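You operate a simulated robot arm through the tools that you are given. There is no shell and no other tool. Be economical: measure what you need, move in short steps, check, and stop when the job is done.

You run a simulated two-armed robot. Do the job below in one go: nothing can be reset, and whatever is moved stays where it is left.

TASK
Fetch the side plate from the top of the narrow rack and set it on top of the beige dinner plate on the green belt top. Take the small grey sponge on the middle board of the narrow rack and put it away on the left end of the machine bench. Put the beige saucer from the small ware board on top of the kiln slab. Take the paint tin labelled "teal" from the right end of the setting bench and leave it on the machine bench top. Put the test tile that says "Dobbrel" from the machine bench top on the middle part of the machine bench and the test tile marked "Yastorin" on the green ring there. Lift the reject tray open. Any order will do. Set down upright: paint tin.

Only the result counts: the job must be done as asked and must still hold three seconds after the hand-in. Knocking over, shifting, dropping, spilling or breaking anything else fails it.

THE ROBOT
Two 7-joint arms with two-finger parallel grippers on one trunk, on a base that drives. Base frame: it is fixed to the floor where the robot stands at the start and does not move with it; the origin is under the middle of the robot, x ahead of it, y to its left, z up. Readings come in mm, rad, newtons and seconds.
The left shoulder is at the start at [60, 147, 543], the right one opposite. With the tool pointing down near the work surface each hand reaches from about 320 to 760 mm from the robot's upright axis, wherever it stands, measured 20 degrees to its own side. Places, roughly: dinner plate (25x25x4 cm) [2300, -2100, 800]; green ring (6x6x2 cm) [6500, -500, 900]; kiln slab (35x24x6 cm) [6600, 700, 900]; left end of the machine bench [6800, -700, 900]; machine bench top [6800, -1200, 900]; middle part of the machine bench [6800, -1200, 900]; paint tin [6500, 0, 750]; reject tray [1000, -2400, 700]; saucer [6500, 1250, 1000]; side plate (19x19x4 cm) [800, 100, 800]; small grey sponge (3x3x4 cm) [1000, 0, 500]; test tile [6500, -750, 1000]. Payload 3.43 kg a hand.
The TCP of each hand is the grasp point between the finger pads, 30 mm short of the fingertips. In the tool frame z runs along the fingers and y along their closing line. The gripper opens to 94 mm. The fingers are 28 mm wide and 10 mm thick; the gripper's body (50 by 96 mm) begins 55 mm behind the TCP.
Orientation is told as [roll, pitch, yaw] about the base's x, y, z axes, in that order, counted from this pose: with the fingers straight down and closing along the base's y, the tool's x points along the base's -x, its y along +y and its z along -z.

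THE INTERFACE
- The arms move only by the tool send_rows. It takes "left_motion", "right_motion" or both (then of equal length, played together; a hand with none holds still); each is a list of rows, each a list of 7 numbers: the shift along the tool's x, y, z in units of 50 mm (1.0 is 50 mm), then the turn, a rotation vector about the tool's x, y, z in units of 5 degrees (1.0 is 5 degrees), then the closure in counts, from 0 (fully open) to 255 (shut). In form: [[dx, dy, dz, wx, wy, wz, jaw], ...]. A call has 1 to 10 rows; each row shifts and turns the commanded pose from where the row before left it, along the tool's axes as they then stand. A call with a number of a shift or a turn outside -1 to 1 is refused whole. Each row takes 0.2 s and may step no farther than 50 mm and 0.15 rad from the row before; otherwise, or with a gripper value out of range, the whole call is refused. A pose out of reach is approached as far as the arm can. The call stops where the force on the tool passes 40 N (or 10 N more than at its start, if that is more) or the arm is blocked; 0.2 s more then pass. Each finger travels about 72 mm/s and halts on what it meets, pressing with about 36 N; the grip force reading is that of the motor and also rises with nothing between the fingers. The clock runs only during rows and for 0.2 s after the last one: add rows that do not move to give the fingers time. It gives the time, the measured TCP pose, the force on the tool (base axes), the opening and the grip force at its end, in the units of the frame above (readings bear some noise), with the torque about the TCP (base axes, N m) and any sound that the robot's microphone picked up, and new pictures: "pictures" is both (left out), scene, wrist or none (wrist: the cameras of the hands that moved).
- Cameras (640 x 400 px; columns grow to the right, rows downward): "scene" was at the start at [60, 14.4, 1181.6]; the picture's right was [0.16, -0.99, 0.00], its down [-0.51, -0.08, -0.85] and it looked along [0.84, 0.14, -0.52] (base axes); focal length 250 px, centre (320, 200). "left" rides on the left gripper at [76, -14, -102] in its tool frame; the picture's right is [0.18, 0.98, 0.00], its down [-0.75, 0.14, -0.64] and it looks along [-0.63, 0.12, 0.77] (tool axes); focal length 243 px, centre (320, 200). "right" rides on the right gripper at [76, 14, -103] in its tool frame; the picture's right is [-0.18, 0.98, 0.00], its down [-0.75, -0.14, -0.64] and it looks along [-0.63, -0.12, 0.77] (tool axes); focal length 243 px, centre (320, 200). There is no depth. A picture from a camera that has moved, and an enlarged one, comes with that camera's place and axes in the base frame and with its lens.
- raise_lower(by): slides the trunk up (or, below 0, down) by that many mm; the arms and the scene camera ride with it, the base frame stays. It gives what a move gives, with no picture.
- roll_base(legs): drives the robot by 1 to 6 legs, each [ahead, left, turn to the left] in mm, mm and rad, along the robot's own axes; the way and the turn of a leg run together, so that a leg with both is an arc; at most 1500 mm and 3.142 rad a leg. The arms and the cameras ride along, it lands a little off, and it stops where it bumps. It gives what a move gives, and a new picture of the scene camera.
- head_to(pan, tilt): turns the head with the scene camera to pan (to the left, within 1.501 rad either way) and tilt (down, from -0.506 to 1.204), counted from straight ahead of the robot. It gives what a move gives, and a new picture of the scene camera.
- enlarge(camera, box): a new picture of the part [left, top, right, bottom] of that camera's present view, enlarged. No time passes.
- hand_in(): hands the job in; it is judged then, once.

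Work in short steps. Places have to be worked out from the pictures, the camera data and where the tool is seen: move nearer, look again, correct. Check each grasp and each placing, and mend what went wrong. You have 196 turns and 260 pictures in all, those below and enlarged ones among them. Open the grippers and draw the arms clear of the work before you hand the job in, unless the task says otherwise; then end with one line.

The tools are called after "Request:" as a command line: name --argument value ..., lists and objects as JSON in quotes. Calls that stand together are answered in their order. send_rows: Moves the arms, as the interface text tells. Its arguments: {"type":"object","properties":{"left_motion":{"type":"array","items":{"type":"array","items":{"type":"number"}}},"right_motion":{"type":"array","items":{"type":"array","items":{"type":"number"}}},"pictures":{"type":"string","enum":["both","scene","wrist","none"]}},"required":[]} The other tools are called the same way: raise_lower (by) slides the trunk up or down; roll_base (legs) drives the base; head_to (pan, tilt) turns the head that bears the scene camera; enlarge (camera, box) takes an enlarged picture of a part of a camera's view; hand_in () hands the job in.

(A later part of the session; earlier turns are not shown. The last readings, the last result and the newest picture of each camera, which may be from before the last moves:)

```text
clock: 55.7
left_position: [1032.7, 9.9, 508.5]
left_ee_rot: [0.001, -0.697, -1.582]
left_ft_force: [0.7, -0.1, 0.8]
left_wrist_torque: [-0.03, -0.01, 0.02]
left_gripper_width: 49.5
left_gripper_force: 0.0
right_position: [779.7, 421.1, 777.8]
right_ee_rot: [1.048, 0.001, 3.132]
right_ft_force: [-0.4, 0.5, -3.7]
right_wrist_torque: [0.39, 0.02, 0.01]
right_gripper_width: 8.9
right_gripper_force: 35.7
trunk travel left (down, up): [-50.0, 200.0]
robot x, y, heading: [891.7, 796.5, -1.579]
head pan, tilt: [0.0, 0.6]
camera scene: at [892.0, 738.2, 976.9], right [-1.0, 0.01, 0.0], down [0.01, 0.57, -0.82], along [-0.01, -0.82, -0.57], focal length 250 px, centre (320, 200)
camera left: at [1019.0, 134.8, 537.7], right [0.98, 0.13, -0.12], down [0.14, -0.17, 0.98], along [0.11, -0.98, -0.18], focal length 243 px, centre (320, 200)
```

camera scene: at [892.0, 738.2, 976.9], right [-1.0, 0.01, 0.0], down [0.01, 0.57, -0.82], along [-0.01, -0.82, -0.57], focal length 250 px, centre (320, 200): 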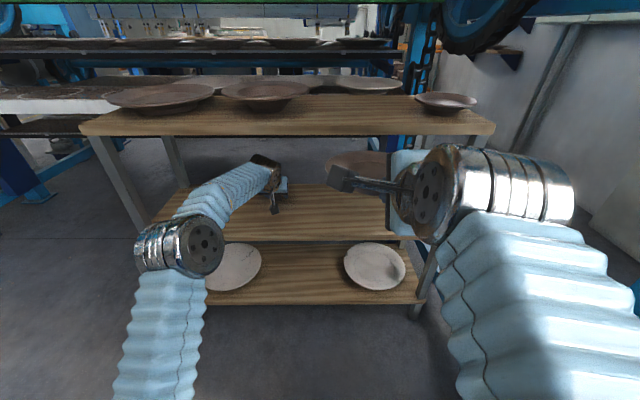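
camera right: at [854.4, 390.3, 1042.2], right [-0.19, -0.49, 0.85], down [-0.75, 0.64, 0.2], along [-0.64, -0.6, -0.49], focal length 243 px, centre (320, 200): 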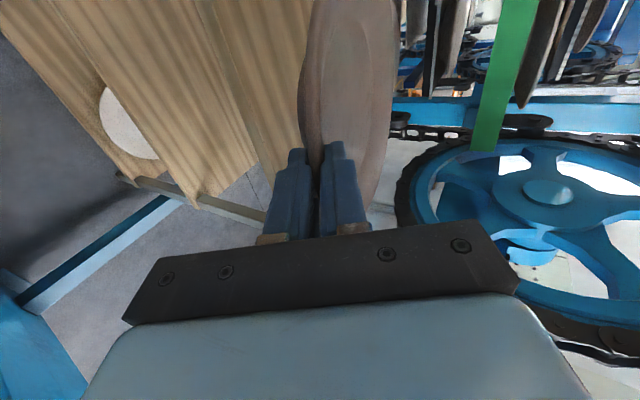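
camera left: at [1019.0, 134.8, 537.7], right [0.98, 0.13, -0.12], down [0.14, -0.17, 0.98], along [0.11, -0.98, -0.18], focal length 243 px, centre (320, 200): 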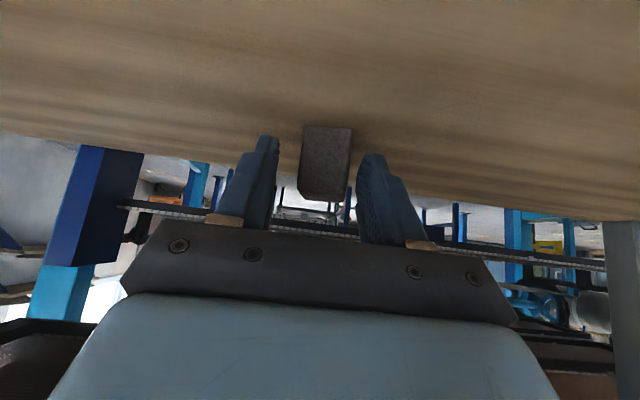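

Sponge is between the fingertips. Advance 8 mm and close.

Request:
send_rows --left_motion '[[-0.1, 0.02, 0.14, 0, 0, 0, 120], [0, 0, 0, 0, 0, 0, 180], [0, 0, 0, 0, 0, 0, 220], [0, 0, 0, 0, 0, 0, 255], [0, 0, 0, 0, 0, 0, 255]]' --pictures "wrist"

```text
clock: 56.9
left_position: [1034.1, 2.0, 507.1]
left_ee_rot: [0.0, -0.698, -1.583]
left_ft_force: [0.6, -0.2, 1.2]
left_wrist_torque: [-0.01, -0.01, 0.03]
left_gripper_width: 28.7
left_gripper_force: 35.8
right_position: [780.0, 420.3, 778.5]
right_ee_rot: [1.049, 0.001, 3.134]
right_ft_force: [-0.3, 0.0, -4.6]
right_wrist_torque: [0.4, 0.02, 0.0]
right_gripper_width: 8.8
right_gripper_force: 36.4
trunk travel left (down, up): [-50.0, 200.0]
robot x, y, heading: [891.2, 799.5, -1.576]
head pan, tilt: [0.0, 0.6]
camera left: at [1019.8, 127.0, 536.3], right [0.98, 0.13, -0.12], down [0.14, -0.17, 0.98], along [0.11, -0.98, -0.18], focal length 243 px, centre (320, 200)
```

left: 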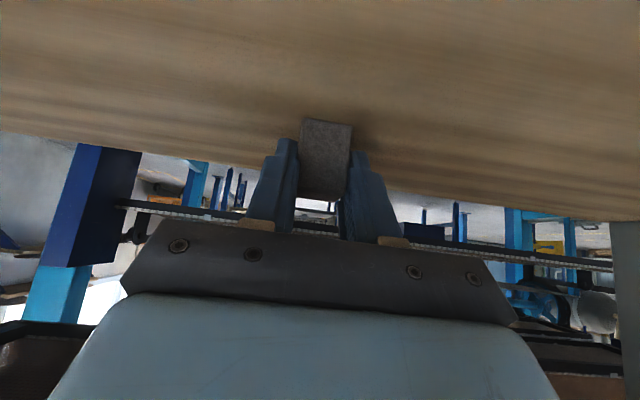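

Gripped (28.7 mm). Lift 22 mm and withdraw.

Request:
send_rows --left_motion '[[-0.27, 0, -0.33, 0, 0, 0, 255], [0.75, 0, -0.63, 0, 0, 0, 255], [0.75, 0, -0.63, 0, 0, 0, 255], [0.75, 0, -0.63, 0, 0, 0, 255], [0.75, 0, -0.63, 0, 0, 0, 255], [0.75, 0, -0.63, 0, 0, 0, 255], [0.75, 0, -0.63, 0, 0, 0, 255], [0.75, 0, -0.63, 0, 0, 0, 255]]'

```text
clock: 58.7
left_position: [1037.3, 345.7, 528.4]
left_ee_rot: [0.0, -0.697, -1.58]
left_ft_force: [0.5, -0.2, 0.5]
left_wrist_torque: [-0.03, 0.02, 0.02]
left_gripper_width: 28.5
left_gripper_force: 35.9
right_position: [779.4, 420.8, 778.6]
right_ee_rot: [1.049, -0.002, 3.131]
right_ft_force: [-0.9, -0.4, -4.0]
right_wrist_torque: [0.43, 0.01, 0.0]
right_gripper_width: 9.0
right_gripper_force: 36.1
trunk travel left (down, up): [-50.0, 200.0]
robot x, y, heading: [893.0, 797.9, -1.582]
head pan, tilt: [0.0, 0.6]
camera scene: at [891.9, 737.8, 976.8], right [-1.0, 0.01, 0.0], down [0.01, 0.57, -0.82], along [-0.01, -0.82, -0.57], focal length 250 px, centre (320, 200)
camera left: at [1023.7, 471.4, 557.8], right [0.98, 0.13, -0.12], down [0.14, -0.17, 0.98], along [0.11, -0.98, -0.18], focal length 243 px, centre (320, 200)
```

scene: 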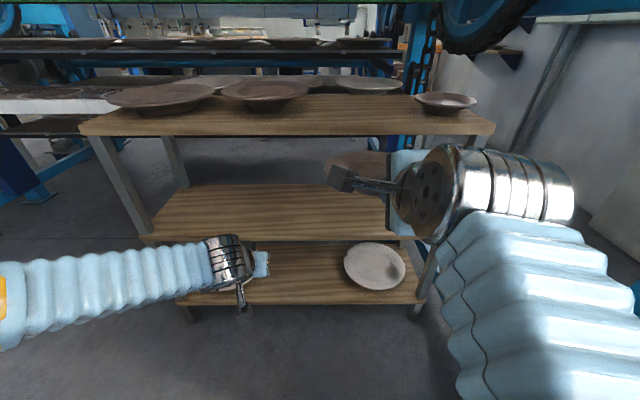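
left: 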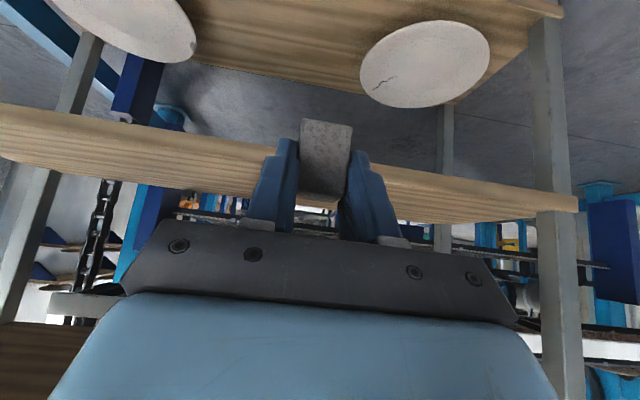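

Sponge secured. Raise the trunk and look toward +x and over the machine for a way to the green belt.

Request:
raise_lower --by 200

Request:
head_to --pan 0.6 --tilt 0.15

Request:
head_to --pan 1.4 --tilt 0.15

```text
clock: 60.9
left_position: [1039.1, 345.1, 728.4]
left_ee_rot: [0.0, -0.698, -1.581]
left_ft_force: [-0.1, 0.1, 0.4]
left_wrist_torque: [-0.02, 0.01, 0.06]
left_gripper_width: 28.4
left_gripper_force: 36.5
right_position: [780.0, 420.6, 977.8]
right_ee_rot: [1.049, 0.0, 3.135]
right_ft_force: [0.7, 0.0, -4.1]
right_wrist_torque: [0.4, 0.01, 0.02]
right_gripper_width: 8.7
right_gripper_force: 36.1
trunk travel left (down, up): [-250.0, 0.0]
robot x, y, heading: [890.7, 797.7, -1.58]
head pan, tilt: [0.0, 0.6]
```

```text
clock: 61.9
left_position: [1037.2, 345.9, 728.1]
left_ee_rot: [0.001, -0.698, -1.581]
left_ft_force: [-0.2, -0.3, 0.1]
left_wrist_torque: [-0.02, 0.01, 0.03]
left_gripper_width: 28.5
left_gripper_force: 36.0
right_position: [779.5, 420.1, 979.2]
right_ee_rot: [1.05, 0.001, 3.133]
right_ft_force: [0.8, 0.1, -4.0]
right_wrist_torque: [0.4, -0.01, 0.02]
right_gripper_width: 9.0
right_gripper_force: 36.0
trunk travel left (down, up): [-250.0, 0.0]
robot x, y, heading: [889.8, 798.5, -1.582]
head pan, tilt: [0.6, 0.15]
camera scene: at [944.5, 749.4, 1218.3], right [-0.83, -0.56, 0.0], down [-0.08, 0.13, -0.99], along [0.55, -0.82, -0.15], focal length 250 px, centre (320, 200)
```

scene: 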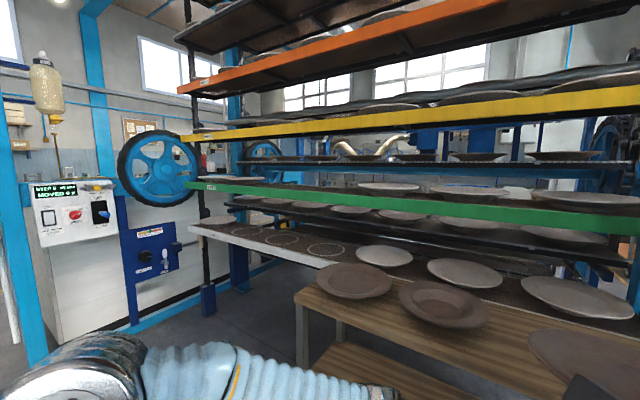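

```text
clock: 63.0
left_position: [1038.1, 344.7, 729.1]
left_ee_rot: [0.002, -0.698, -1.581]
left_ft_force: [0.1, -0.8, -0.8]
left_wrist_torque: [-0.01, 0.04, 0.0]
left_gripper_width: 28.5
left_gripper_force: 36.3
right_position: [779.2, 421.1, 977.8]
right_ee_rot: [1.049, 0.001, 3.133]
right_ft_force: [-0.4, 0.2, -5.0]
right_wrist_torque: [0.42, 0.01, 0.02]
right_gripper_width: 9.2
right_gripper_force: 36.2
trunk travel left (down, up): [-250.0, 0.0]
robot x, y, heading: [889.1, 794.2, -1.585]
head pan, tilt: [1.4, 0.15]
camera scene: at [984.1, 809.7, 1218.4], right [-0.18, -0.98, 0.0], down [-0.15, 0.03, -0.99], along [0.97, -0.18, -0.15], focal length 250 px, centre (320, 200)
```

scene: 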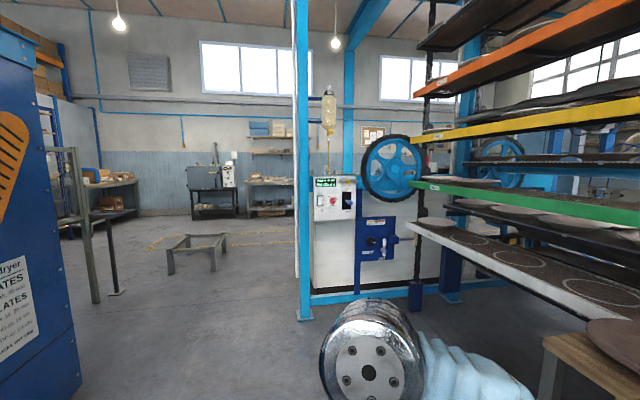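

The floor toward +x is open past the pillar at (2780,580). I back up, turn to +x, and drive to x≈3300.

Request:
roll_base --legs '[[-300, 0, 0], [0, 0, 1.571], [1200, 50, 0], [1150, 0, 0]]'

Request:
head_to --pan 0.0 --tilt 0.15

Request:
head_to --pan -1.1 --tilt 0.15

```text
clock: 80.0
left_position: [3700.3, 1180.2, 729.0]
left_ee_rot: [0.0, -0.7, -0.057]
left_ft_force: [-0.7, 0.2, 0.6]
left_wrist_torque: [0.01, -0.01, 0.0]
left_gripper_width: 28.8
left_gripper_force: 36.0
right_position: [3613.6, 925.4, 978.1]
right_ee_rot: [1.05, 0.0, -1.627]
right_ft_force: [0.2, -0.6, -4.6]
right_wrist_torque: [0.01, 0.44, -0.03]
right_gripper_width: 8.8
right_gripper_force: 35.7
trunk travel left (down, up): [-250.0, 0.0]
robot x, y, heading: [3243.2, 1054.1, -0.061]
head pan, tilt: [1.4, 0.15]
camera scene: at [3235.8, 1146.9, 1218.4], right [0.97, -0.23, 0.0], down [-0.03, -0.15, -0.99], along [0.22, 0.96, -0.15], focal length 250 px, centre (320, 200)
```

scene: 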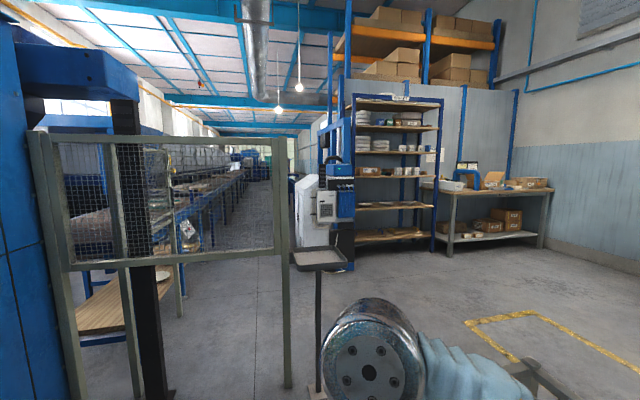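

```text
clock: 81.6
left_position: [3700.2, 1179.3, 728.5]
left_ee_rot: [0.0, -0.7, -0.058]
left_ft_force: [-0.8, -0.2, 0.8]
left_wrist_torque: [-0.02, -0.01, 0.01]
left_gripper_width: 28.8
left_gripper_force: 36.5
right_position: [3613.0, 926.4, 977.6]
right_ee_rot: [1.049, -0.001, -1.628]
right_ft_force: [-0.3, -0.2, -4.1]
right_wrist_torque: [-0.01, 0.41, 0.0]
right_gripper_width: 8.7
right_gripper_force: 35.8
trunk travel left (down, up): [-250.0, 0.0]
robot x, y, heading: [3247.1, 1055.9, -0.058]
head pan, tilt: [0.0, 0.15]
camera scene: at [3307.4, 1051.3, 1218.3], right [-0.06, -1.0, 0.0], down [-0.15, 0.01, -0.99], along [0.99, -0.06, -0.15], focal length 250 px, centre (320, 200)
```

scene: 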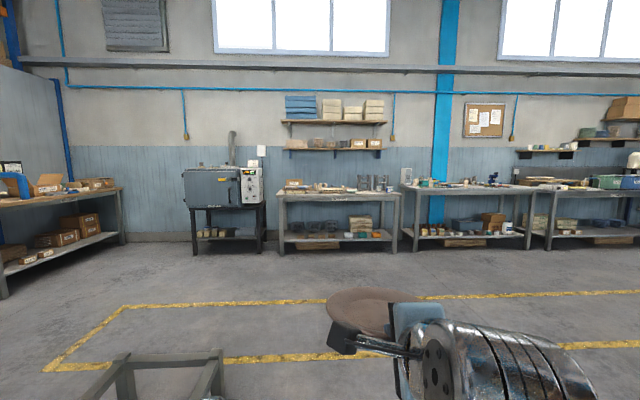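

```text
clock: 82.9
left_position: [3701.4, 1178.8, 729.1]
left_ee_rot: [-0.001, -0.698, -0.058]
left_ft_force: [-0.1, 0.5, -0.4]
left_wrist_torque: [-0.03, 0.02, 0.01]
left_gripper_width: 28.5
left_gripper_force: 36.1
right_position: [3613.8, 925.1, 978.4]
right_ee_rot: [1.048, 0.002, -1.628]
right_ft_force: [-0.5, 0.1, -4.5]
right_wrist_torque: [0.02, 0.42, 0.02]
right_gripper_width: 8.9
right_gripper_force: 35.6
trunk travel left (down, up): [-250.0, 0.0]
robot x, y, heading: [3243.0, 1054.8, -0.06]
head pan, tilt: [-1.1, 0.15]
camera scene: at [3252.2, 971.7, 1218.4], right [-0.92, -0.4, 0.0], down [-0.06, 0.14, -0.99], along [0.4, -0.91, -0.15], focal length 250 px, centre (320, 200)
```

scene: 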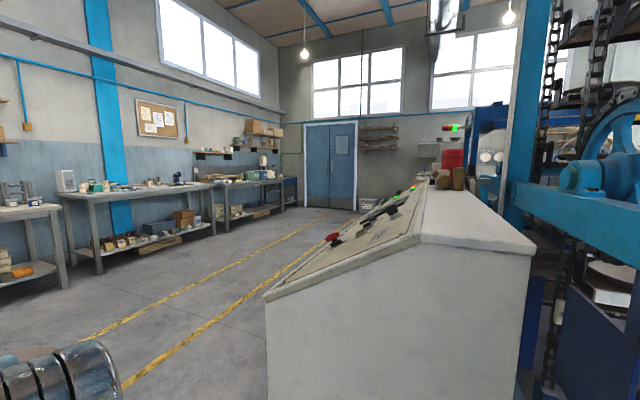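

Far wall: bench 1 (setting bench, y≈1450…−240) and bench 2 (machine bench, y≈−440…−2100). I drive around the stool and console to stand ahead of the left end of bench 2.

Request:
roll_base --legs '[[650, -320, 0.06], [700, 0, 0], [800, -1250, 0]]'

Request:
head_to --pan 0.0 --tilt 0.35

```text
clock: 97.2
left_position: [5846.6, -343.5, 729.0]
left_ee_rot: [0.0, -0.7, 0.015]
left_ft_force: [0.2, -0.7, -0.9]
left_wrist_torque: [0.02, -0.02, 0.0]
left_gripper_width: 28.3
left_gripper_force: 35.7
right_position: [5779.3, -603.6, 977.3]
right_ee_rot: [1.048, 0.0, -1.556]
right_ft_force: [0.1, 0.6, -4.2]
right_wrist_torque: [-0.01, 0.41, 0.02]
right_gripper_width: 9.0
right_gripper_force: 35.9
trunk travel left (down, up): [-250.0, 0.0]
robot x, y, heading: [5401.1, -501.9, 0.013]
head pan, tilt: [-1.1, 0.15]
camera scene: at [5415.1, -583.1, 1218.4], right [-0.88, -0.47, 0.0], down [-0.07, 0.13, -0.99], along [0.46, -0.87, -0.15], focal length 250 px, centre (320, 200)
```

scene: 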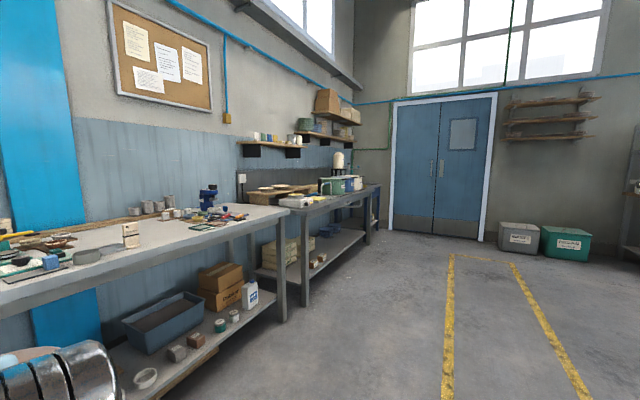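

```text
clock: 98.5
left_position: [5846.8, -343.3, 729.0]
left_ee_rot: [0.0, -0.698, 0.017]
left_ft_force: [-0.3, -0.3, 0.4]
left_wrist_torque: [-0.04, 0.03, -0.01]
left_gripper_width: 28.4
left_gripper_force: 36.0
right_position: [5779.6, -603.4, 977.0]
right_ee_rot: [1.048, 0.0, -1.554]
right_ft_force: [-0.7, 0.9, -4.2]
right_wrist_torque: [-0.06, 0.41, 0.01]
right_gripper_width: 8.6
right_gripper_force: 36.0
trunk travel left (down, up): [-250.0, 0.0]
robot x, y, heading: [5400.0, -496.1, 0.018]
head pan, tilt: [0.0, 0.351]
camera scene: at [5464.8, -499.8, 1199.6], right [0.01, -1.0, 0.0], down [-0.34, -0.01, -0.94], along [0.94, 0.01, -0.34], focal length 250 px, centre (320, 200)
```

scene: 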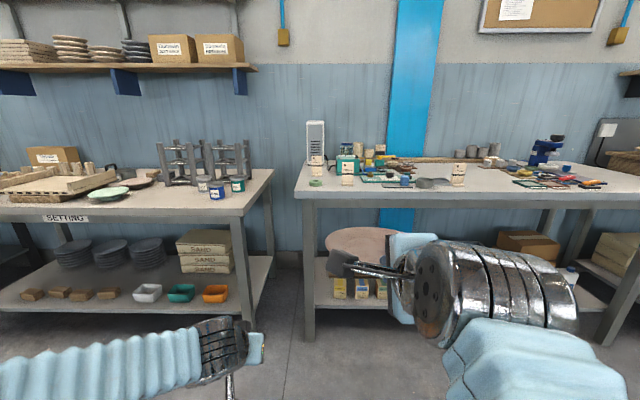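

I zoom on both bench tops.

Request:
enlarge --camera "scene" --box '[290, 110, 480, 210]'

Request:
enlarge --camera "scene" --box '[100, 130, 270, 220]'

Request:
enlarge --camera "scene" --box '[450, 110, 640, 210]'

```text
3.37 times, centred on (385, 160) of scene
camera zoom: at [5464.8, -499.8, 1199.6], right [0.01, -1.0, 0.0], down [-0.34, -0.01, -0.94], along [0.94, 0.01, -0.34], focal length 844 px, centre (101, 335)
```

zoom: 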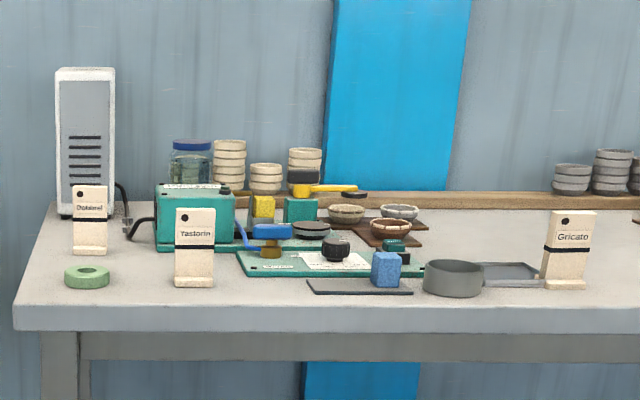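

```text
3.76 times, centred on (185, 175) of scene
camera zoom: at [5464.8, -499.8, 1199.6], right [0.01, -1.0, 0.0], down [-0.34, -0.01, -0.94], along [0.94, 0.01, -0.34], focal length 943 px, centre (828, 294)
```

zoom: 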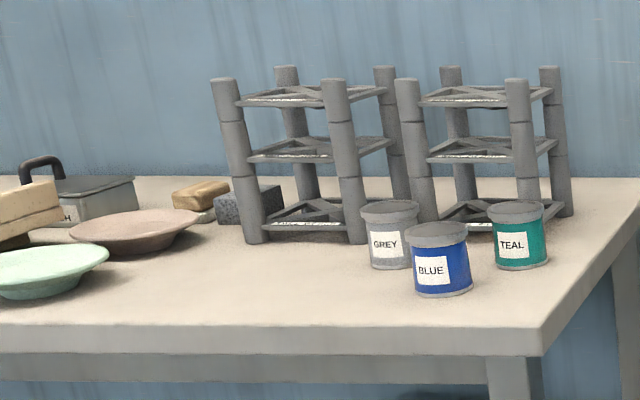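

```text
3.37 times, centred on (545, 160) of scene
camera zoom: at [5464.8, -499.8, 1199.6], right [0.01, -1.0, 0.0], down [-0.34, -0.01, -0.94], along [0.94, 0.01, -0.34], focal length 844 px, centre (-438, 335)
```

zoom: 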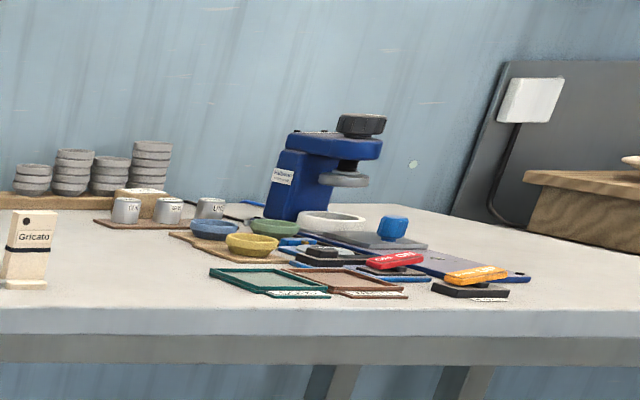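

Found tiles: Dobbrel ≈(6690,−470), Yastorin ≈(6508,−607), Gricato ≈(6508,−1086), ring ≈(6528,−470), bench top z≈890. TEAL tin is on the setting bench's right end. I lift the left hand and drive closer for the sponge.

Request:
send_rows --left_motion '[[-0.59, 0, -0.705, 0, 0, 0, 255], [-0.59, 0, -0.705, 0, 0, 0, 255], [-0.59, 0, -0.705, 0, 0, 0, 255], [-0.59, 0, -0.705, 0, 0, 0, 255], [-0.59, 0, -0.705, 0, 0, 0, 255], [-0.59, 0, -0.705, 0, 0, 0, 255], [-0.59, 0, -0.705, 0, 0, 0, 255]]' --pictures "none"

Request:
roll_base --legs '[[380, -340, -0.015]]'

Request:
head_to --pan 0.1 --tilt 0.5

```text
clock: 100.1
left_position: [5845.9, -345.2, 1051.8]
left_ee_rot: [0.003, -0.696, 0.014]
left_ft_force: [-0.6, -0.1, -0.2]
left_wrist_torque: [0.0, 0.0, -0.02]
left_gripper_width: 28.8
left_gripper_force: 36.1
right_position: [5778.5, -603.4, 977.8]
right_ee_rot: [1.049, -0.001, -1.553]
right_ft_force: [-0.5, -0.5, -4.7]
right_wrist_torque: [-0.03, 0.44, -0.01]
right_gripper_width: 8.6
right_gripper_force: 36.0
trunk travel left (down, up): [-250.0, 0.0]
robot x, y, heading: [5396.6, -496.1, 0.019]
head pan, tilt: [0.0, 0.351]
```

```text
clock: 103.1
left_position: [6228.7, -698.7, 1049.8]
left_ee_rot: [0.0, -0.698, -0.006]
left_ft_force: [0.5, 0.2, -0.1]
left_wrist_torque: [0.02, -0.01, -0.02]
left_gripper_width: 28.5
left_gripper_force: 36.0
right_position: [6155.9, -954.4, 977.3]
right_ee_rot: [1.049, 0.0, -1.577]
right_ft_force: [-0.2, 0.1, -4.7]
right_wrist_torque: [-0.03, 0.42, 0.01]
right_gripper_width: 8.9
right_gripper_force: 35.2
trunk travel left (down, up): [-250.0, 0.0]
robot x, y, heading: [5780.8, -841.4, -0.005]
head pan, tilt: [0.0, 0.351]
camera scene: at [5843.8, -844.4, 1199.6], right [-0.01, -1.0, 0.0], down [-0.34, 0.0, -0.94], along [0.94, -0.01, -0.34], focal length 250 px, centre (320, 200)
```

scene: 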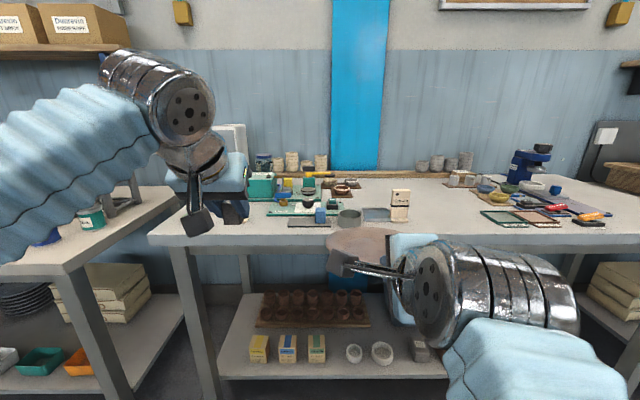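

```text
clock: 103.8
left_position: [6230.5, -697.9, 1051.3]
left_ee_rot: [0.001, -0.698, -0.007]
left_ft_force: [0.9, 0.3, -0.9]
left_wrist_torque: [0.02, -0.04, 0.01]
left_gripper_width: 28.3
left_gripper_force: 35.8
right_position: [6155.5, -953.8, 977.0]
right_ee_rot: [1.048, 0.001, -1.579]
right_ft_force: [0.1, 0.5, -4.0]
right_wrist_torque: [-0.04, 0.46, -0.01]
right_gripper_width: 8.5
right_gripper_force: 36.1
trunk travel left (down, up): [-250.0, 0.0]
robot x, y, heading: [5778.1, -845.0, -0.006]
head pan, tilt: [0.099, 0.499]
camera scene: at [5841.4, -835.4, 1186.0], right [0.09, -1.0, 0.0], down [-0.48, -0.04, -0.88], along [0.87, 0.08, -0.48], focal length 250 px, centre (320, 200)
```

scene: 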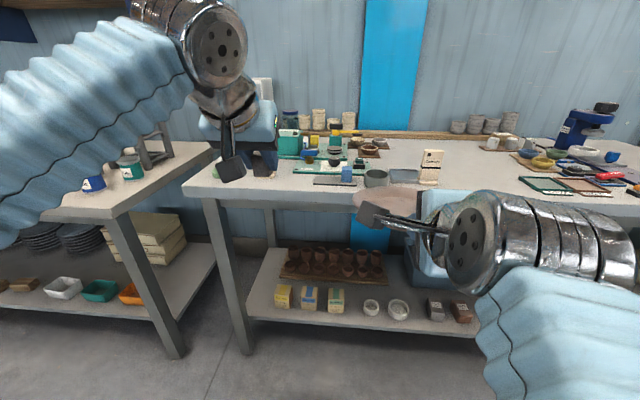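

I extend the left hand to over the bench's front strip and look with its camera.

Request:
send_rows --left_motion '[[-0.75, 0, 0.63, 0, 0, 0, 255], [-0.75, 0, 0.63, 0, 0, 0, 255], [-0.75, 0, 0.63, 0, 0, 0, 255], [-0.5, 0, 0.42, 0, 0, 0, 255]]'

```text
clock: 104.8
left_position: [6398.5, -699.9, 1039.7]
left_ee_rot: [0.002, -0.697, -0.01]
left_ft_force: [0.3, -0.2, 0.1]
left_wrist_torque: [0.0, -0.01, 0.0]
left_gripper_width: 28.3
left_gripper_force: 36.3
left hand out of reach, approached as far as the arm can: row 4
right_position: [6155.4, -954.1, 977.1]
right_ee_rot: [1.048, 0.001, -1.579]
right_ft_force: [-0.4, 0.0, -4.6]
right_wrist_torque: [-0.02, 0.41, 0.01]
right_gripper_width: 8.8
right_gripper_force: 36.0
trunk travel left (down, up): [-250.0, 0.0]
robot x, y, heading: [5784.4, -841.7, -0.006]
head pan, tilt: [0.099, 0.499]
camera scene: at [5841.1, -835.2, 1186.0], right [0.09, -1.0, 0.0], down [-0.48, -0.04, -0.88], along [0.87, 0.08, -0.48], focal length 250 px, centre (320, 200)
camera left: at [6273.5, -711.4, 1069.1], right [-0.13, 0.98, -0.12], down [0.17, 0.14, 0.98], along [0.98, 0.11, -0.18], focal length 243 px, centre (320, 200)
```

scene: 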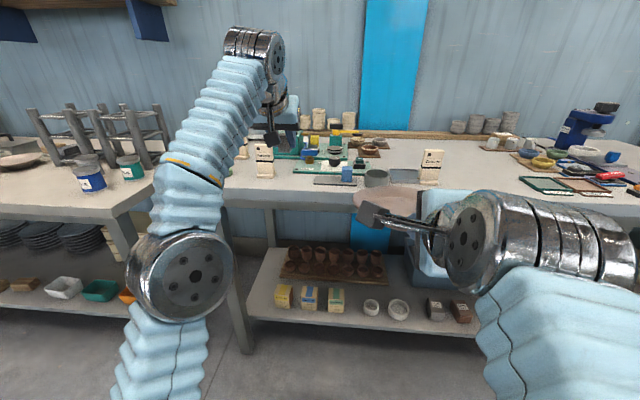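
left: 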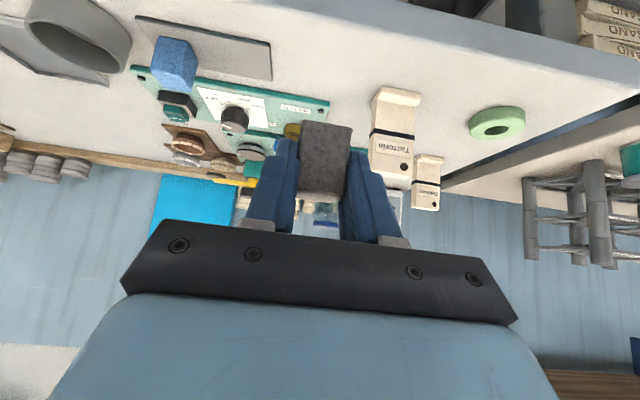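

I check where the bench's front edge is.

Request:
enlarge --camera "left" --box '[260, 0, 580, 200]'

Request:
enlarge --camera "scene" --box '[200, 120, 440, 250]'

```text
2.00 times, centred on (420, 100) of left
camera zoom: at [6273.5, -711.4, 1069.1], right [-0.13, 0.98, -0.12], down [0.17, 0.14, 0.98], along [0.98, 0.11, -0.18], focal length 485 px, centre (120, 400)
```

zoom: 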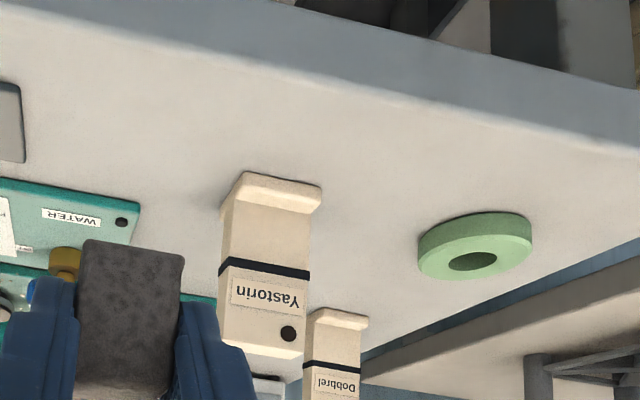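

```text
2.67 times, centred on (320, 185) of scene
camera zoom: at [5841.1, -835.2, 1186.0], right [0.09, -1.0, 0.0], down [-0.48, -0.04, -0.88], along [0.87, 0.08, -0.48], focal length 668 px, centre (320, 240)
```

zoom: 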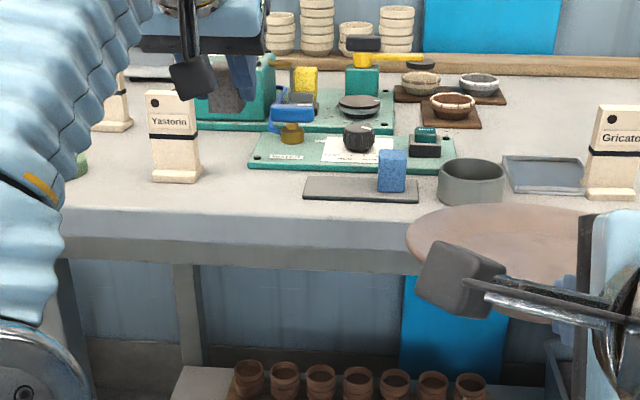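

Edge ≈6425, top ≈887. I move along the tool axis to above the spot (6475,−697).

Request:
send_rows --left_motion '[[0, 0.05, 0.73, 0, 0, 0, 255], [0, 0.05, 0.73, 0, 0, 0, 255], [0, 0, 0.73, 0, 0, 0, 255]]'

```text
clock: 105.6
left_position: [6467.5, -694.7, 955.1]
left_ee_rot: [0.001, -0.698, -0.008]
left_ft_force: [-0.4, -0.6, -1.0]
left_wrist_torque: [0.0, 0.0, 0.02]
left_gripper_width: 28.4
left_gripper_force: 35.8
right_position: [6156.8, -954.7, 978.2]
right_ee_rot: [1.049, 0.0, -1.577]
right_ft_force: [-0.3, 0.4, -4.6]
right_wrist_torque: [-0.02, 0.42, 0.0]
right_gripper_width: 8.8
right_gripper_force: 36.2
trunk travel left (down, up): [-250.0, 0.0]
robot x, y, heading: [5781.4, -845.1, -0.006]
head pan, tilt: [0.099, 0.499]
camera scene: at [5841.3, -835.4, 1186.0], right [0.09, -1.0, 0.0], down [-0.48, -0.04, -0.88], along [0.87, 0.08, -0.48], focal length 250 px, centre (320, 200)
camera left: at [6342.5, -707.1, 984.3], right [-0.13, 0.98, -0.12], down [0.17, 0.14, 0.98], along [0.98, 0.11, -0.18], focal length 243 px, centre (320, 200)
```

scene: 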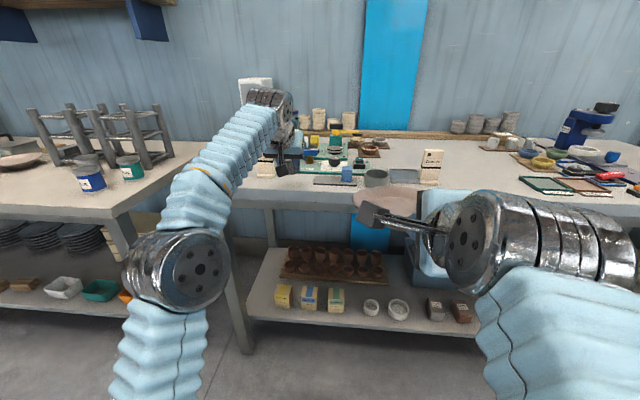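
left: 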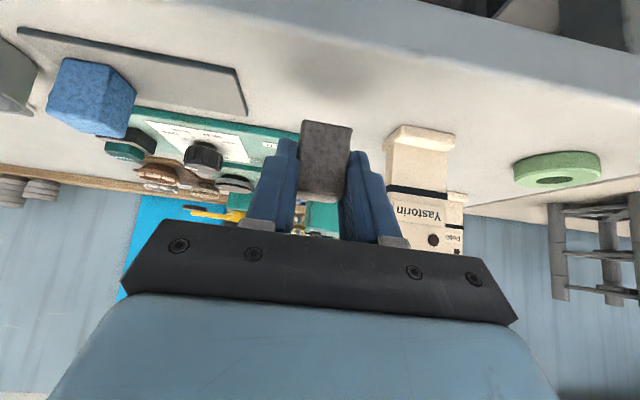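

Shadow confirms the spot is free. Descend 24 mm, then check.

Request:
send_rows --left_motion '[[0.15, 0, 0.18, 0, 0, 0, 255], [0.15, 0, 0.18, 0, 0, 0, 255]]' --pictures "none"

Request:
enlarge --camera "left" --box '[240, 20, 460, 220]'

```text
clock: 106.2
left_position: [6468.3, -695.3, 931.8]
left_ee_rot: [0.001, -0.699, -0.008]
left_ft_force: [0.2, -0.3, -0.7]
left_wrist_torque: [-0.04, -0.01, -0.02]
left_gripper_width: 28.6
left_gripper_force: 35.6
right_position: [6155.6, -956.2, 978.0]
right_ee_rot: [1.048, 0.002, -1.577]
right_ft_force: [0.6, -0.9, -4.3]
right_wrist_torque: [-0.03, 0.43, 0.01]
right_gripper_width: 8.7
right_gripper_force: 36.5
trunk travel left (down, up): [-250.0, 0.0]
robot x, y, heading: [5779.2, -842.2, -0.002]
head pan, tilt: [0.099, 0.499]
```

```text
2.00 times, centred on (350, 120) of left
camera zoom: at [6343.8, -707.7, 961.3], right [-0.13, 0.98, -0.12], down [0.17, 0.14, 0.98], along [0.98, 0.11, -0.18], focal length 485 px, centre (260, 360)
```

zoom: 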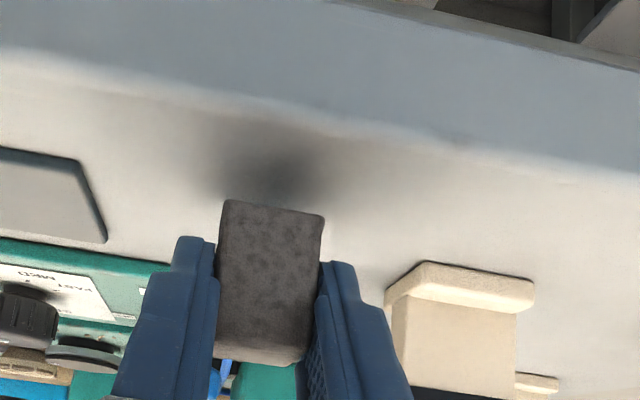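

Still ~10 mm above; descend 10 mm more slowly.

Request:
send_rows --left_motion '[[0.05, 0, 0.061, 0, 0, 0, 255], [0.05, 0, 0.061, 0, 0, 0, 255], [0.03, 0, 0.03, 0, 0, 0, 255]]' --pictures "none"

Request:
enlarge --camera "left" --box '[240, 20, 460, 220]'

```text
clock: 107.0
left_position: [6469.5, -695.9, 922.2]
left_ee_rot: [0.0, -0.699, -0.007]
left_ft_force: [0.4, 0.4, 0.5]
left_wrist_torque: [0.02, -0.02, -0.01]
left_gripper_width: 28.5
left_gripper_force: 36.1
right_position: [6154.5, -954.9, 978.2]
right_ee_rot: [1.048, 0.0, -1.578]
right_ft_force: [-0.4, -0.3, -5.3]
right_wrist_torque: [0.0, 0.38, -0.01]
right_gripper_width: 8.7
right_gripper_force: 36.0
trunk travel left (down, up): [-250.0, 0.0]
robot x, y, heading: [5780.0, -843.0, -0.009]
head pan, tilt: [0.099, 0.499]
```

```text
2.00 times, centred on (350, 120) of left
camera zoom: at [6344.0, -707.9, 951.9], right [-0.13, 0.98, -0.12], down [0.17, 0.14, 0.98], along [0.98, 0.11, -0.18], focal length 485 px, centre (260, 360)
```

zoom: 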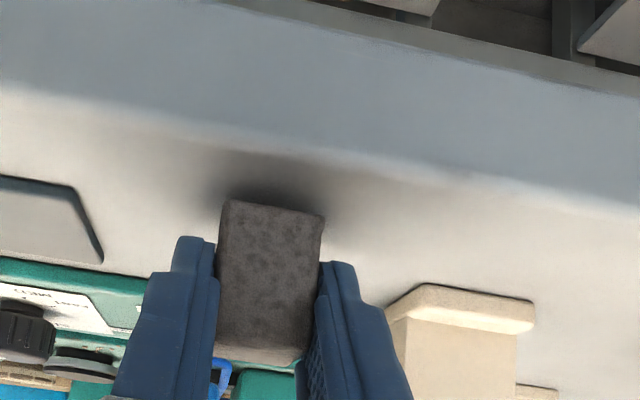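

Shadow nearly touches. Continue down until contact shows.

Request:
send_rows --left_motion '[[0.03, 0, 0.036, 0, 0, 0, 255], [0.03, 0, 0.036, 0, 0, 0, 255], [0.02, 0, 0.024, 0, 0, 0, 255]]' --pictures "none"

```text
clock: 107.8
left_position: [6469.1, -695.4, 917.2]
left_ee_rot: [0.0, -0.701, -0.007]
left_ft_force: [0.4, 0.4, 2.7]
left_wrist_torque: [0.04, -0.1, 0.02]
left_gripper_width: 28.4
left_gripper_force: 36.1
right_position: [6155.5, -954.8, 978.0]
right_ee_rot: [1.05, 0.001, -1.578]
right_ft_force: [-0.4, -0.6, -4.6]
right_wrist_torque: [0.0, 0.41, 0.0]
right_gripper_width: 8.8
right_gripper_force: 36.1
trunk travel left (down, up): [-250.0, 0.0]
robot x, y, heading: [5779.8, -839.3, -0.006]
head pan, tilt: [0.099, 0.499]
```

Contact (2.7 N), so bench top ≈ 879. Release and retreat along the tool axis.

Request:
send_rows --left_motion '[[0, 0, 0, 0, 0, 0, 140], [0, 0, 0, 0, 0, 0, 130], [0, 0, 0, 0, 0, 0, 130], [0, 0, -0.6, 0, 0, 0, 130], [0, 0, -0.9, 0, 0, 0, 130], [0, 0, -0.9, 0, 0, 0, 130]]'

```text
clock: 109.2
left_position: [6390.0, -696.6, 1008.4]
left_ee_rot: [0.0, -0.696, -0.007]
left_ft_force: [0.2, 0.5, 0.0]
left_wrist_torque: [0.02, 0.02, -0.03]
left_gripper_width: 46.1
left_gripper_force: 0.1
right_position: [6156.8, -954.2, 978.6]
right_ee_rot: [1.046, 0.001, -1.577]
right_ft_force: [0.0, 0.3, -5.0]
right_wrist_torque: [-0.03, 0.46, 0.02]
right_gripper_width: 8.9
right_gripper_force: 35.8
trunk travel left (down, up): [-250.0, 0.0]
robot x, y, heading: [5781.9, -848.3, -0.011]
head pan, tilt: [0.099, 0.499]
camera scene: at [5841.5, -835.4, 1185.9], right [0.09, -1.0, 0.0], down [-0.48, -0.04, -0.88], along [0.87, 0.08, -0.48], focal length 250 px, centre (320, 200)
camera left: at [6265.3, -708.8, 1038.0], right [-0.13, 0.98, -0.12], down [0.17, 0.14, 0.98], along [0.98, 0.11, -0.18], focal length 243 px, centre (320, 200)
```

scene: 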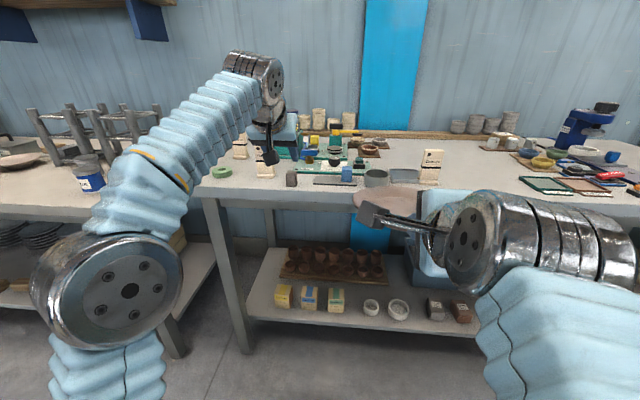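
left: 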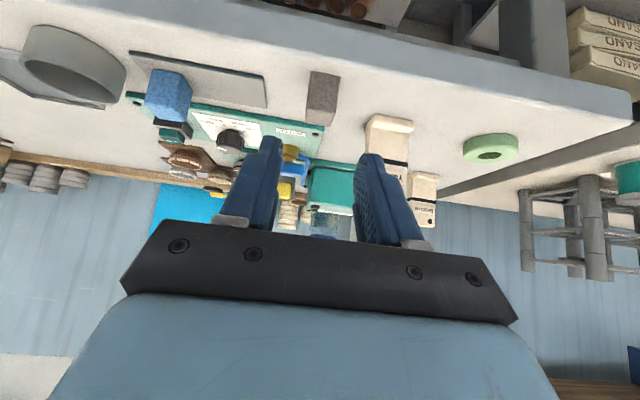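

The sponge stands on the left end. Now deliver the plate: retract the left hand, back off and turn around to look at the machine's side.

Request:
send_rows --left_motion '[[0.75, 0, -0.63, 0, 0, 0, 130], [0.75, 0, -0.63, 0, 0, 0, 130], [0.75, 0, -0.63, 0, 0, 0, 130], [0.75, 0, -0.63, 0, 0, 0, 130]]' --pictures "none"

Request:
roll_base --legs '[[-700, 0, 0], [0, -900, 0], [0, 0, -1.571], [0, 0, -1.571]]'

Request:
head_to --pan 0.0 --tilt 0.2

```text
clock: 110.2
left_position: [6197.0, -694.9, 1008.2]
left_ee_rot: [0.003, -0.697, -0.01]
left_ft_force: [-0.4, -0.4, 0.2]
left_wrist_torque: [-0.03, -0.01, 0.0]
left_gripper_width: 46.2
left_gripper_force: 0.1
right_position: [6154.6, -955.1, 976.5]
right_ee_rot: [1.046, 0.0, -1.576]
right_ft_force: [-0.3, 0.0, -4.2]
right_wrist_torque: [-0.02, 0.42, -0.06]
right_gripper_width: 8.8
right_gripper_force: 36.2
trunk travel left (down, up): [-250.0, 0.0]
robot x, y, heading: [5777.7, -843.9, -0.006]
head pan, tilt: [0.099, 0.499]
```

```text
clock: 126.2
left_position: [4627.2, -1869.6, 1007.9]
left_ee_rot: [0.0, -0.698, 3.083]
left_ft_force: [-1.1, -0.1, -0.1]
left_wrist_torque: [0.02, -0.04, -0.02]
left_gripper_width: 46.0
left_gripper_force: 0.0
right_position: [4682.2, -1611.7, 977.7]
right_ee_rot: [1.048, 0.0, 1.514]
right_ft_force: [-0.1, -0.2, -4.1]
right_wrist_torque: [-0.01, -0.43, 0.0]
right_gripper_width: 9.0
right_gripper_force: 36.0
trunk travel left (down, up): [-250.0, 0.0]
robot x, y, heading: [5054.4, -1744.1, 3.085]
head pan, tilt: [0.099, 0.499]
camera scene: at [4992.8, -1747.8, 1185.9], right [-0.04, 1.0, 0.0], down [0.48, 0.02, -0.88], along [-0.88, -0.04, -0.48], focal length 250 px, centre (320, 200)
```

scene: 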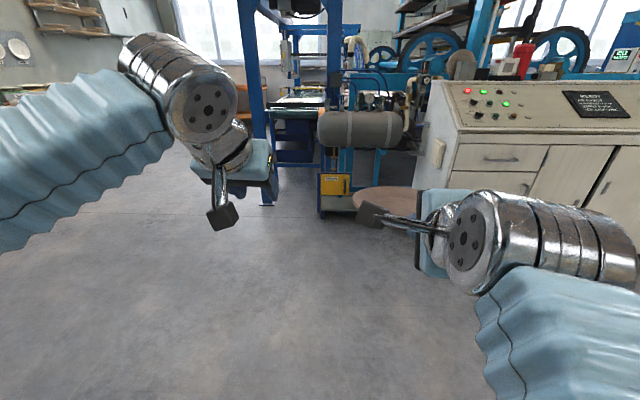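

```text
clock: 127.0
left_position: [4626.8, -1870.7, 1009.9]
left_ee_rot: [0.0, -0.698, 3.083]
left_ft_force: [0.4, 0.1, -0.6]
left_wrist_torque: [-0.03, -0.03, 0.0]
left_gripper_width: 46.1
left_gripper_force: 0.0
right_position: [4682.3, -1612.2, 977.3]
right_ee_rot: [1.047, 0.001, 1.513]
right_ft_force: [0.6, -0.4, -4.4]
right_wrist_torque: [0.0, -0.45, -0.04]
right_gripper_width: 8.8
right_gripper_force: 36.2
trunk travel left (down, up): [-250.0, 0.0]
robot x, y, heading: [5049.9, -1743.1, 3.078]
head pan, tilt: [0.0, 0.201]
camera scene: at [4990.7, -1738.6, 1213.6], right [0.06, 1.0, 0.0], down [0.2, -0.01, -0.98], along [-0.98, 0.06, -0.2], focal length 250 px, centre (320, 200)
```

scene: 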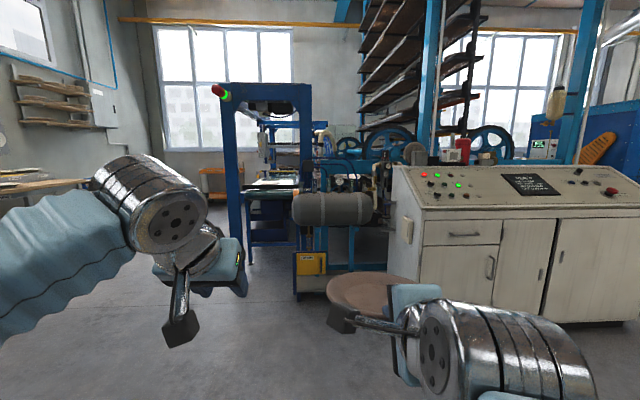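

The green belt is under a blue portal around (2000–2400,−2150); there's open floor at y<−2400. I drive there and look from its near side.

Request:
roll_base --legs '[[1100, 900, 0.06], [700, 150, 0]]'

Request:
head_to --pan -0.6 --tilt 0.3

Request:
head_to --pan 0.0 --tilt 0.3

```text
clock: 137.6
left_position: [2793.6, -2884.2, 1009.3]
left_ee_rot: [-0.001, -0.698, 3.132]
left_ft_force: [-0.8, 0.3, -0.3]
left_wrist_torque: [0.01, -0.01, 0.0]
left_gripper_width: 46.2
left_gripper_force: 0.1
right_position: [2835.6, -2624.4, 977.3]
right_ee_rot: [1.048, 0.0, 1.561]
right_ft_force: [0.5, -0.3, -4.6]
right_wrist_torque: [0.0, -0.44, 0.0]
right_gripper_width: 8.9
right_gripper_force: 36.1
trunk travel left (down, up): [-250.0, 0.0]
robot x, y, heading: [3211.7, -2733.7, 3.136]
head pan, tilt: [0.0, 0.201]
camera scene: at [3150.3, -2734.4, 1213.6], right [0.01, 1.0, 0.0], down [0.2, 0.0, -0.98], along [-0.98, 0.01, -0.2], focal length 250 px, centre (320, 200)
```

scene: 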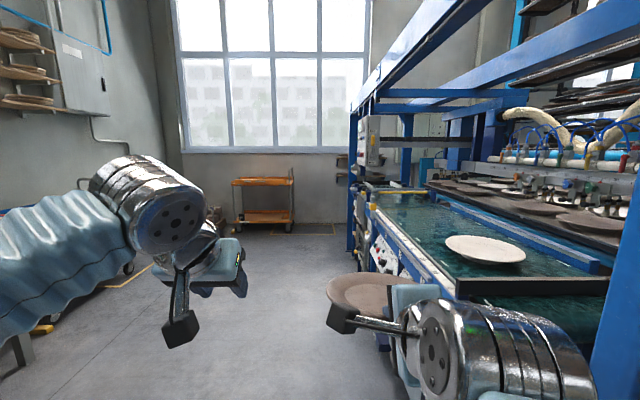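

```text
clock: 138.6
left_position: [2793.6, -2883.6, 1009.1]
left_ee_rot: [0.002, -0.698, 3.129]
left_ft_force: [0.3, 0.0, 0.5]
left_wrist_torque: [0.0, -0.02, 0.01]
left_gripper_width: 46.0
left_gripper_force: 0.1
right_position: [2836.2, -2623.4, 978.1]
right_ee_rot: [1.047, 0.0, 1.561]
right_ft_force: [0.0, 0.3, -4.5]
right_wrist_torque: [-0.01, -0.45, -0.02]
right_gripper_width: 8.9
right_gripper_force: 35.7
trunk travel left (down, up): [-250.0, 0.0]
robot x, y, heading: [3211.4, -2734.9, 3.137]
head pan, tilt: [-0.6, 0.3]
camera scene: at [3166.8, -2681.9, 1204.4], right [0.57, 0.82, 0.0], down [0.24, -0.17, -0.96], along [-0.78, 0.55, -0.3], focal length 250 px, centre (320, 200)
```

scene: 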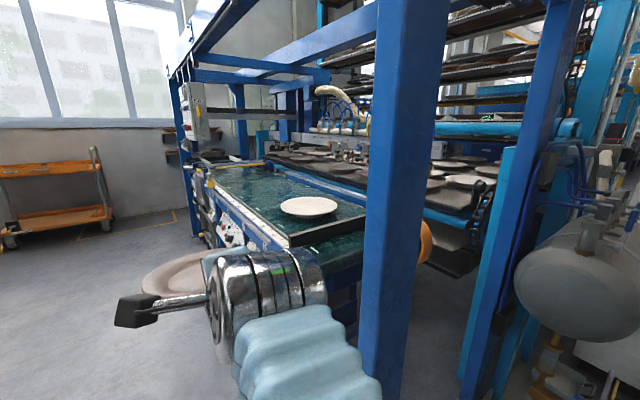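

```text
clock: 139.6
left_position: [2792.5, -2884.4, 1009.2]
left_ee_rot: [0.0, -0.699, 3.13]
left_ft_force: [0.2, 0.7, -0.5]
left_wrist_torque: [0.04, -0.01, 0.01]
left_gripper_width: 46.0
left_gripper_force: 0.1
right_position: [2835.7, -2623.1, 978.3]
right_ee_rot: [1.049, 0.0, 1.562]
right_ft_force: [-0.3, 0.0, -4.7]
right_wrist_torque: [0.0, -0.45, 0.02]
right_gripper_width: 9.0
right_gripper_force: 35.9
trunk travel left (down, up): [-250.0, 0.0]
robot x, y, heading: [3214.2, -2736.3, 3.132]
head pan, tilt: [0.0, 0.3]
camera scene: at [3150.0, -2734.4, 1204.3], right [0.01, 1.0, 0.0], down [0.3, 0.0, -0.96], along [-0.96, 0.01, -0.3], focal length 250 px, centre (320, 200)
```

scene: 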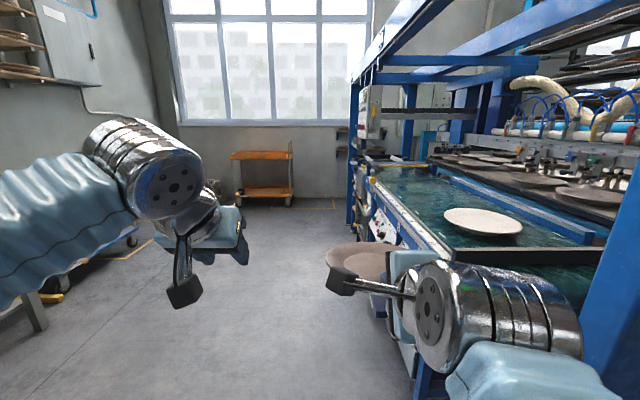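

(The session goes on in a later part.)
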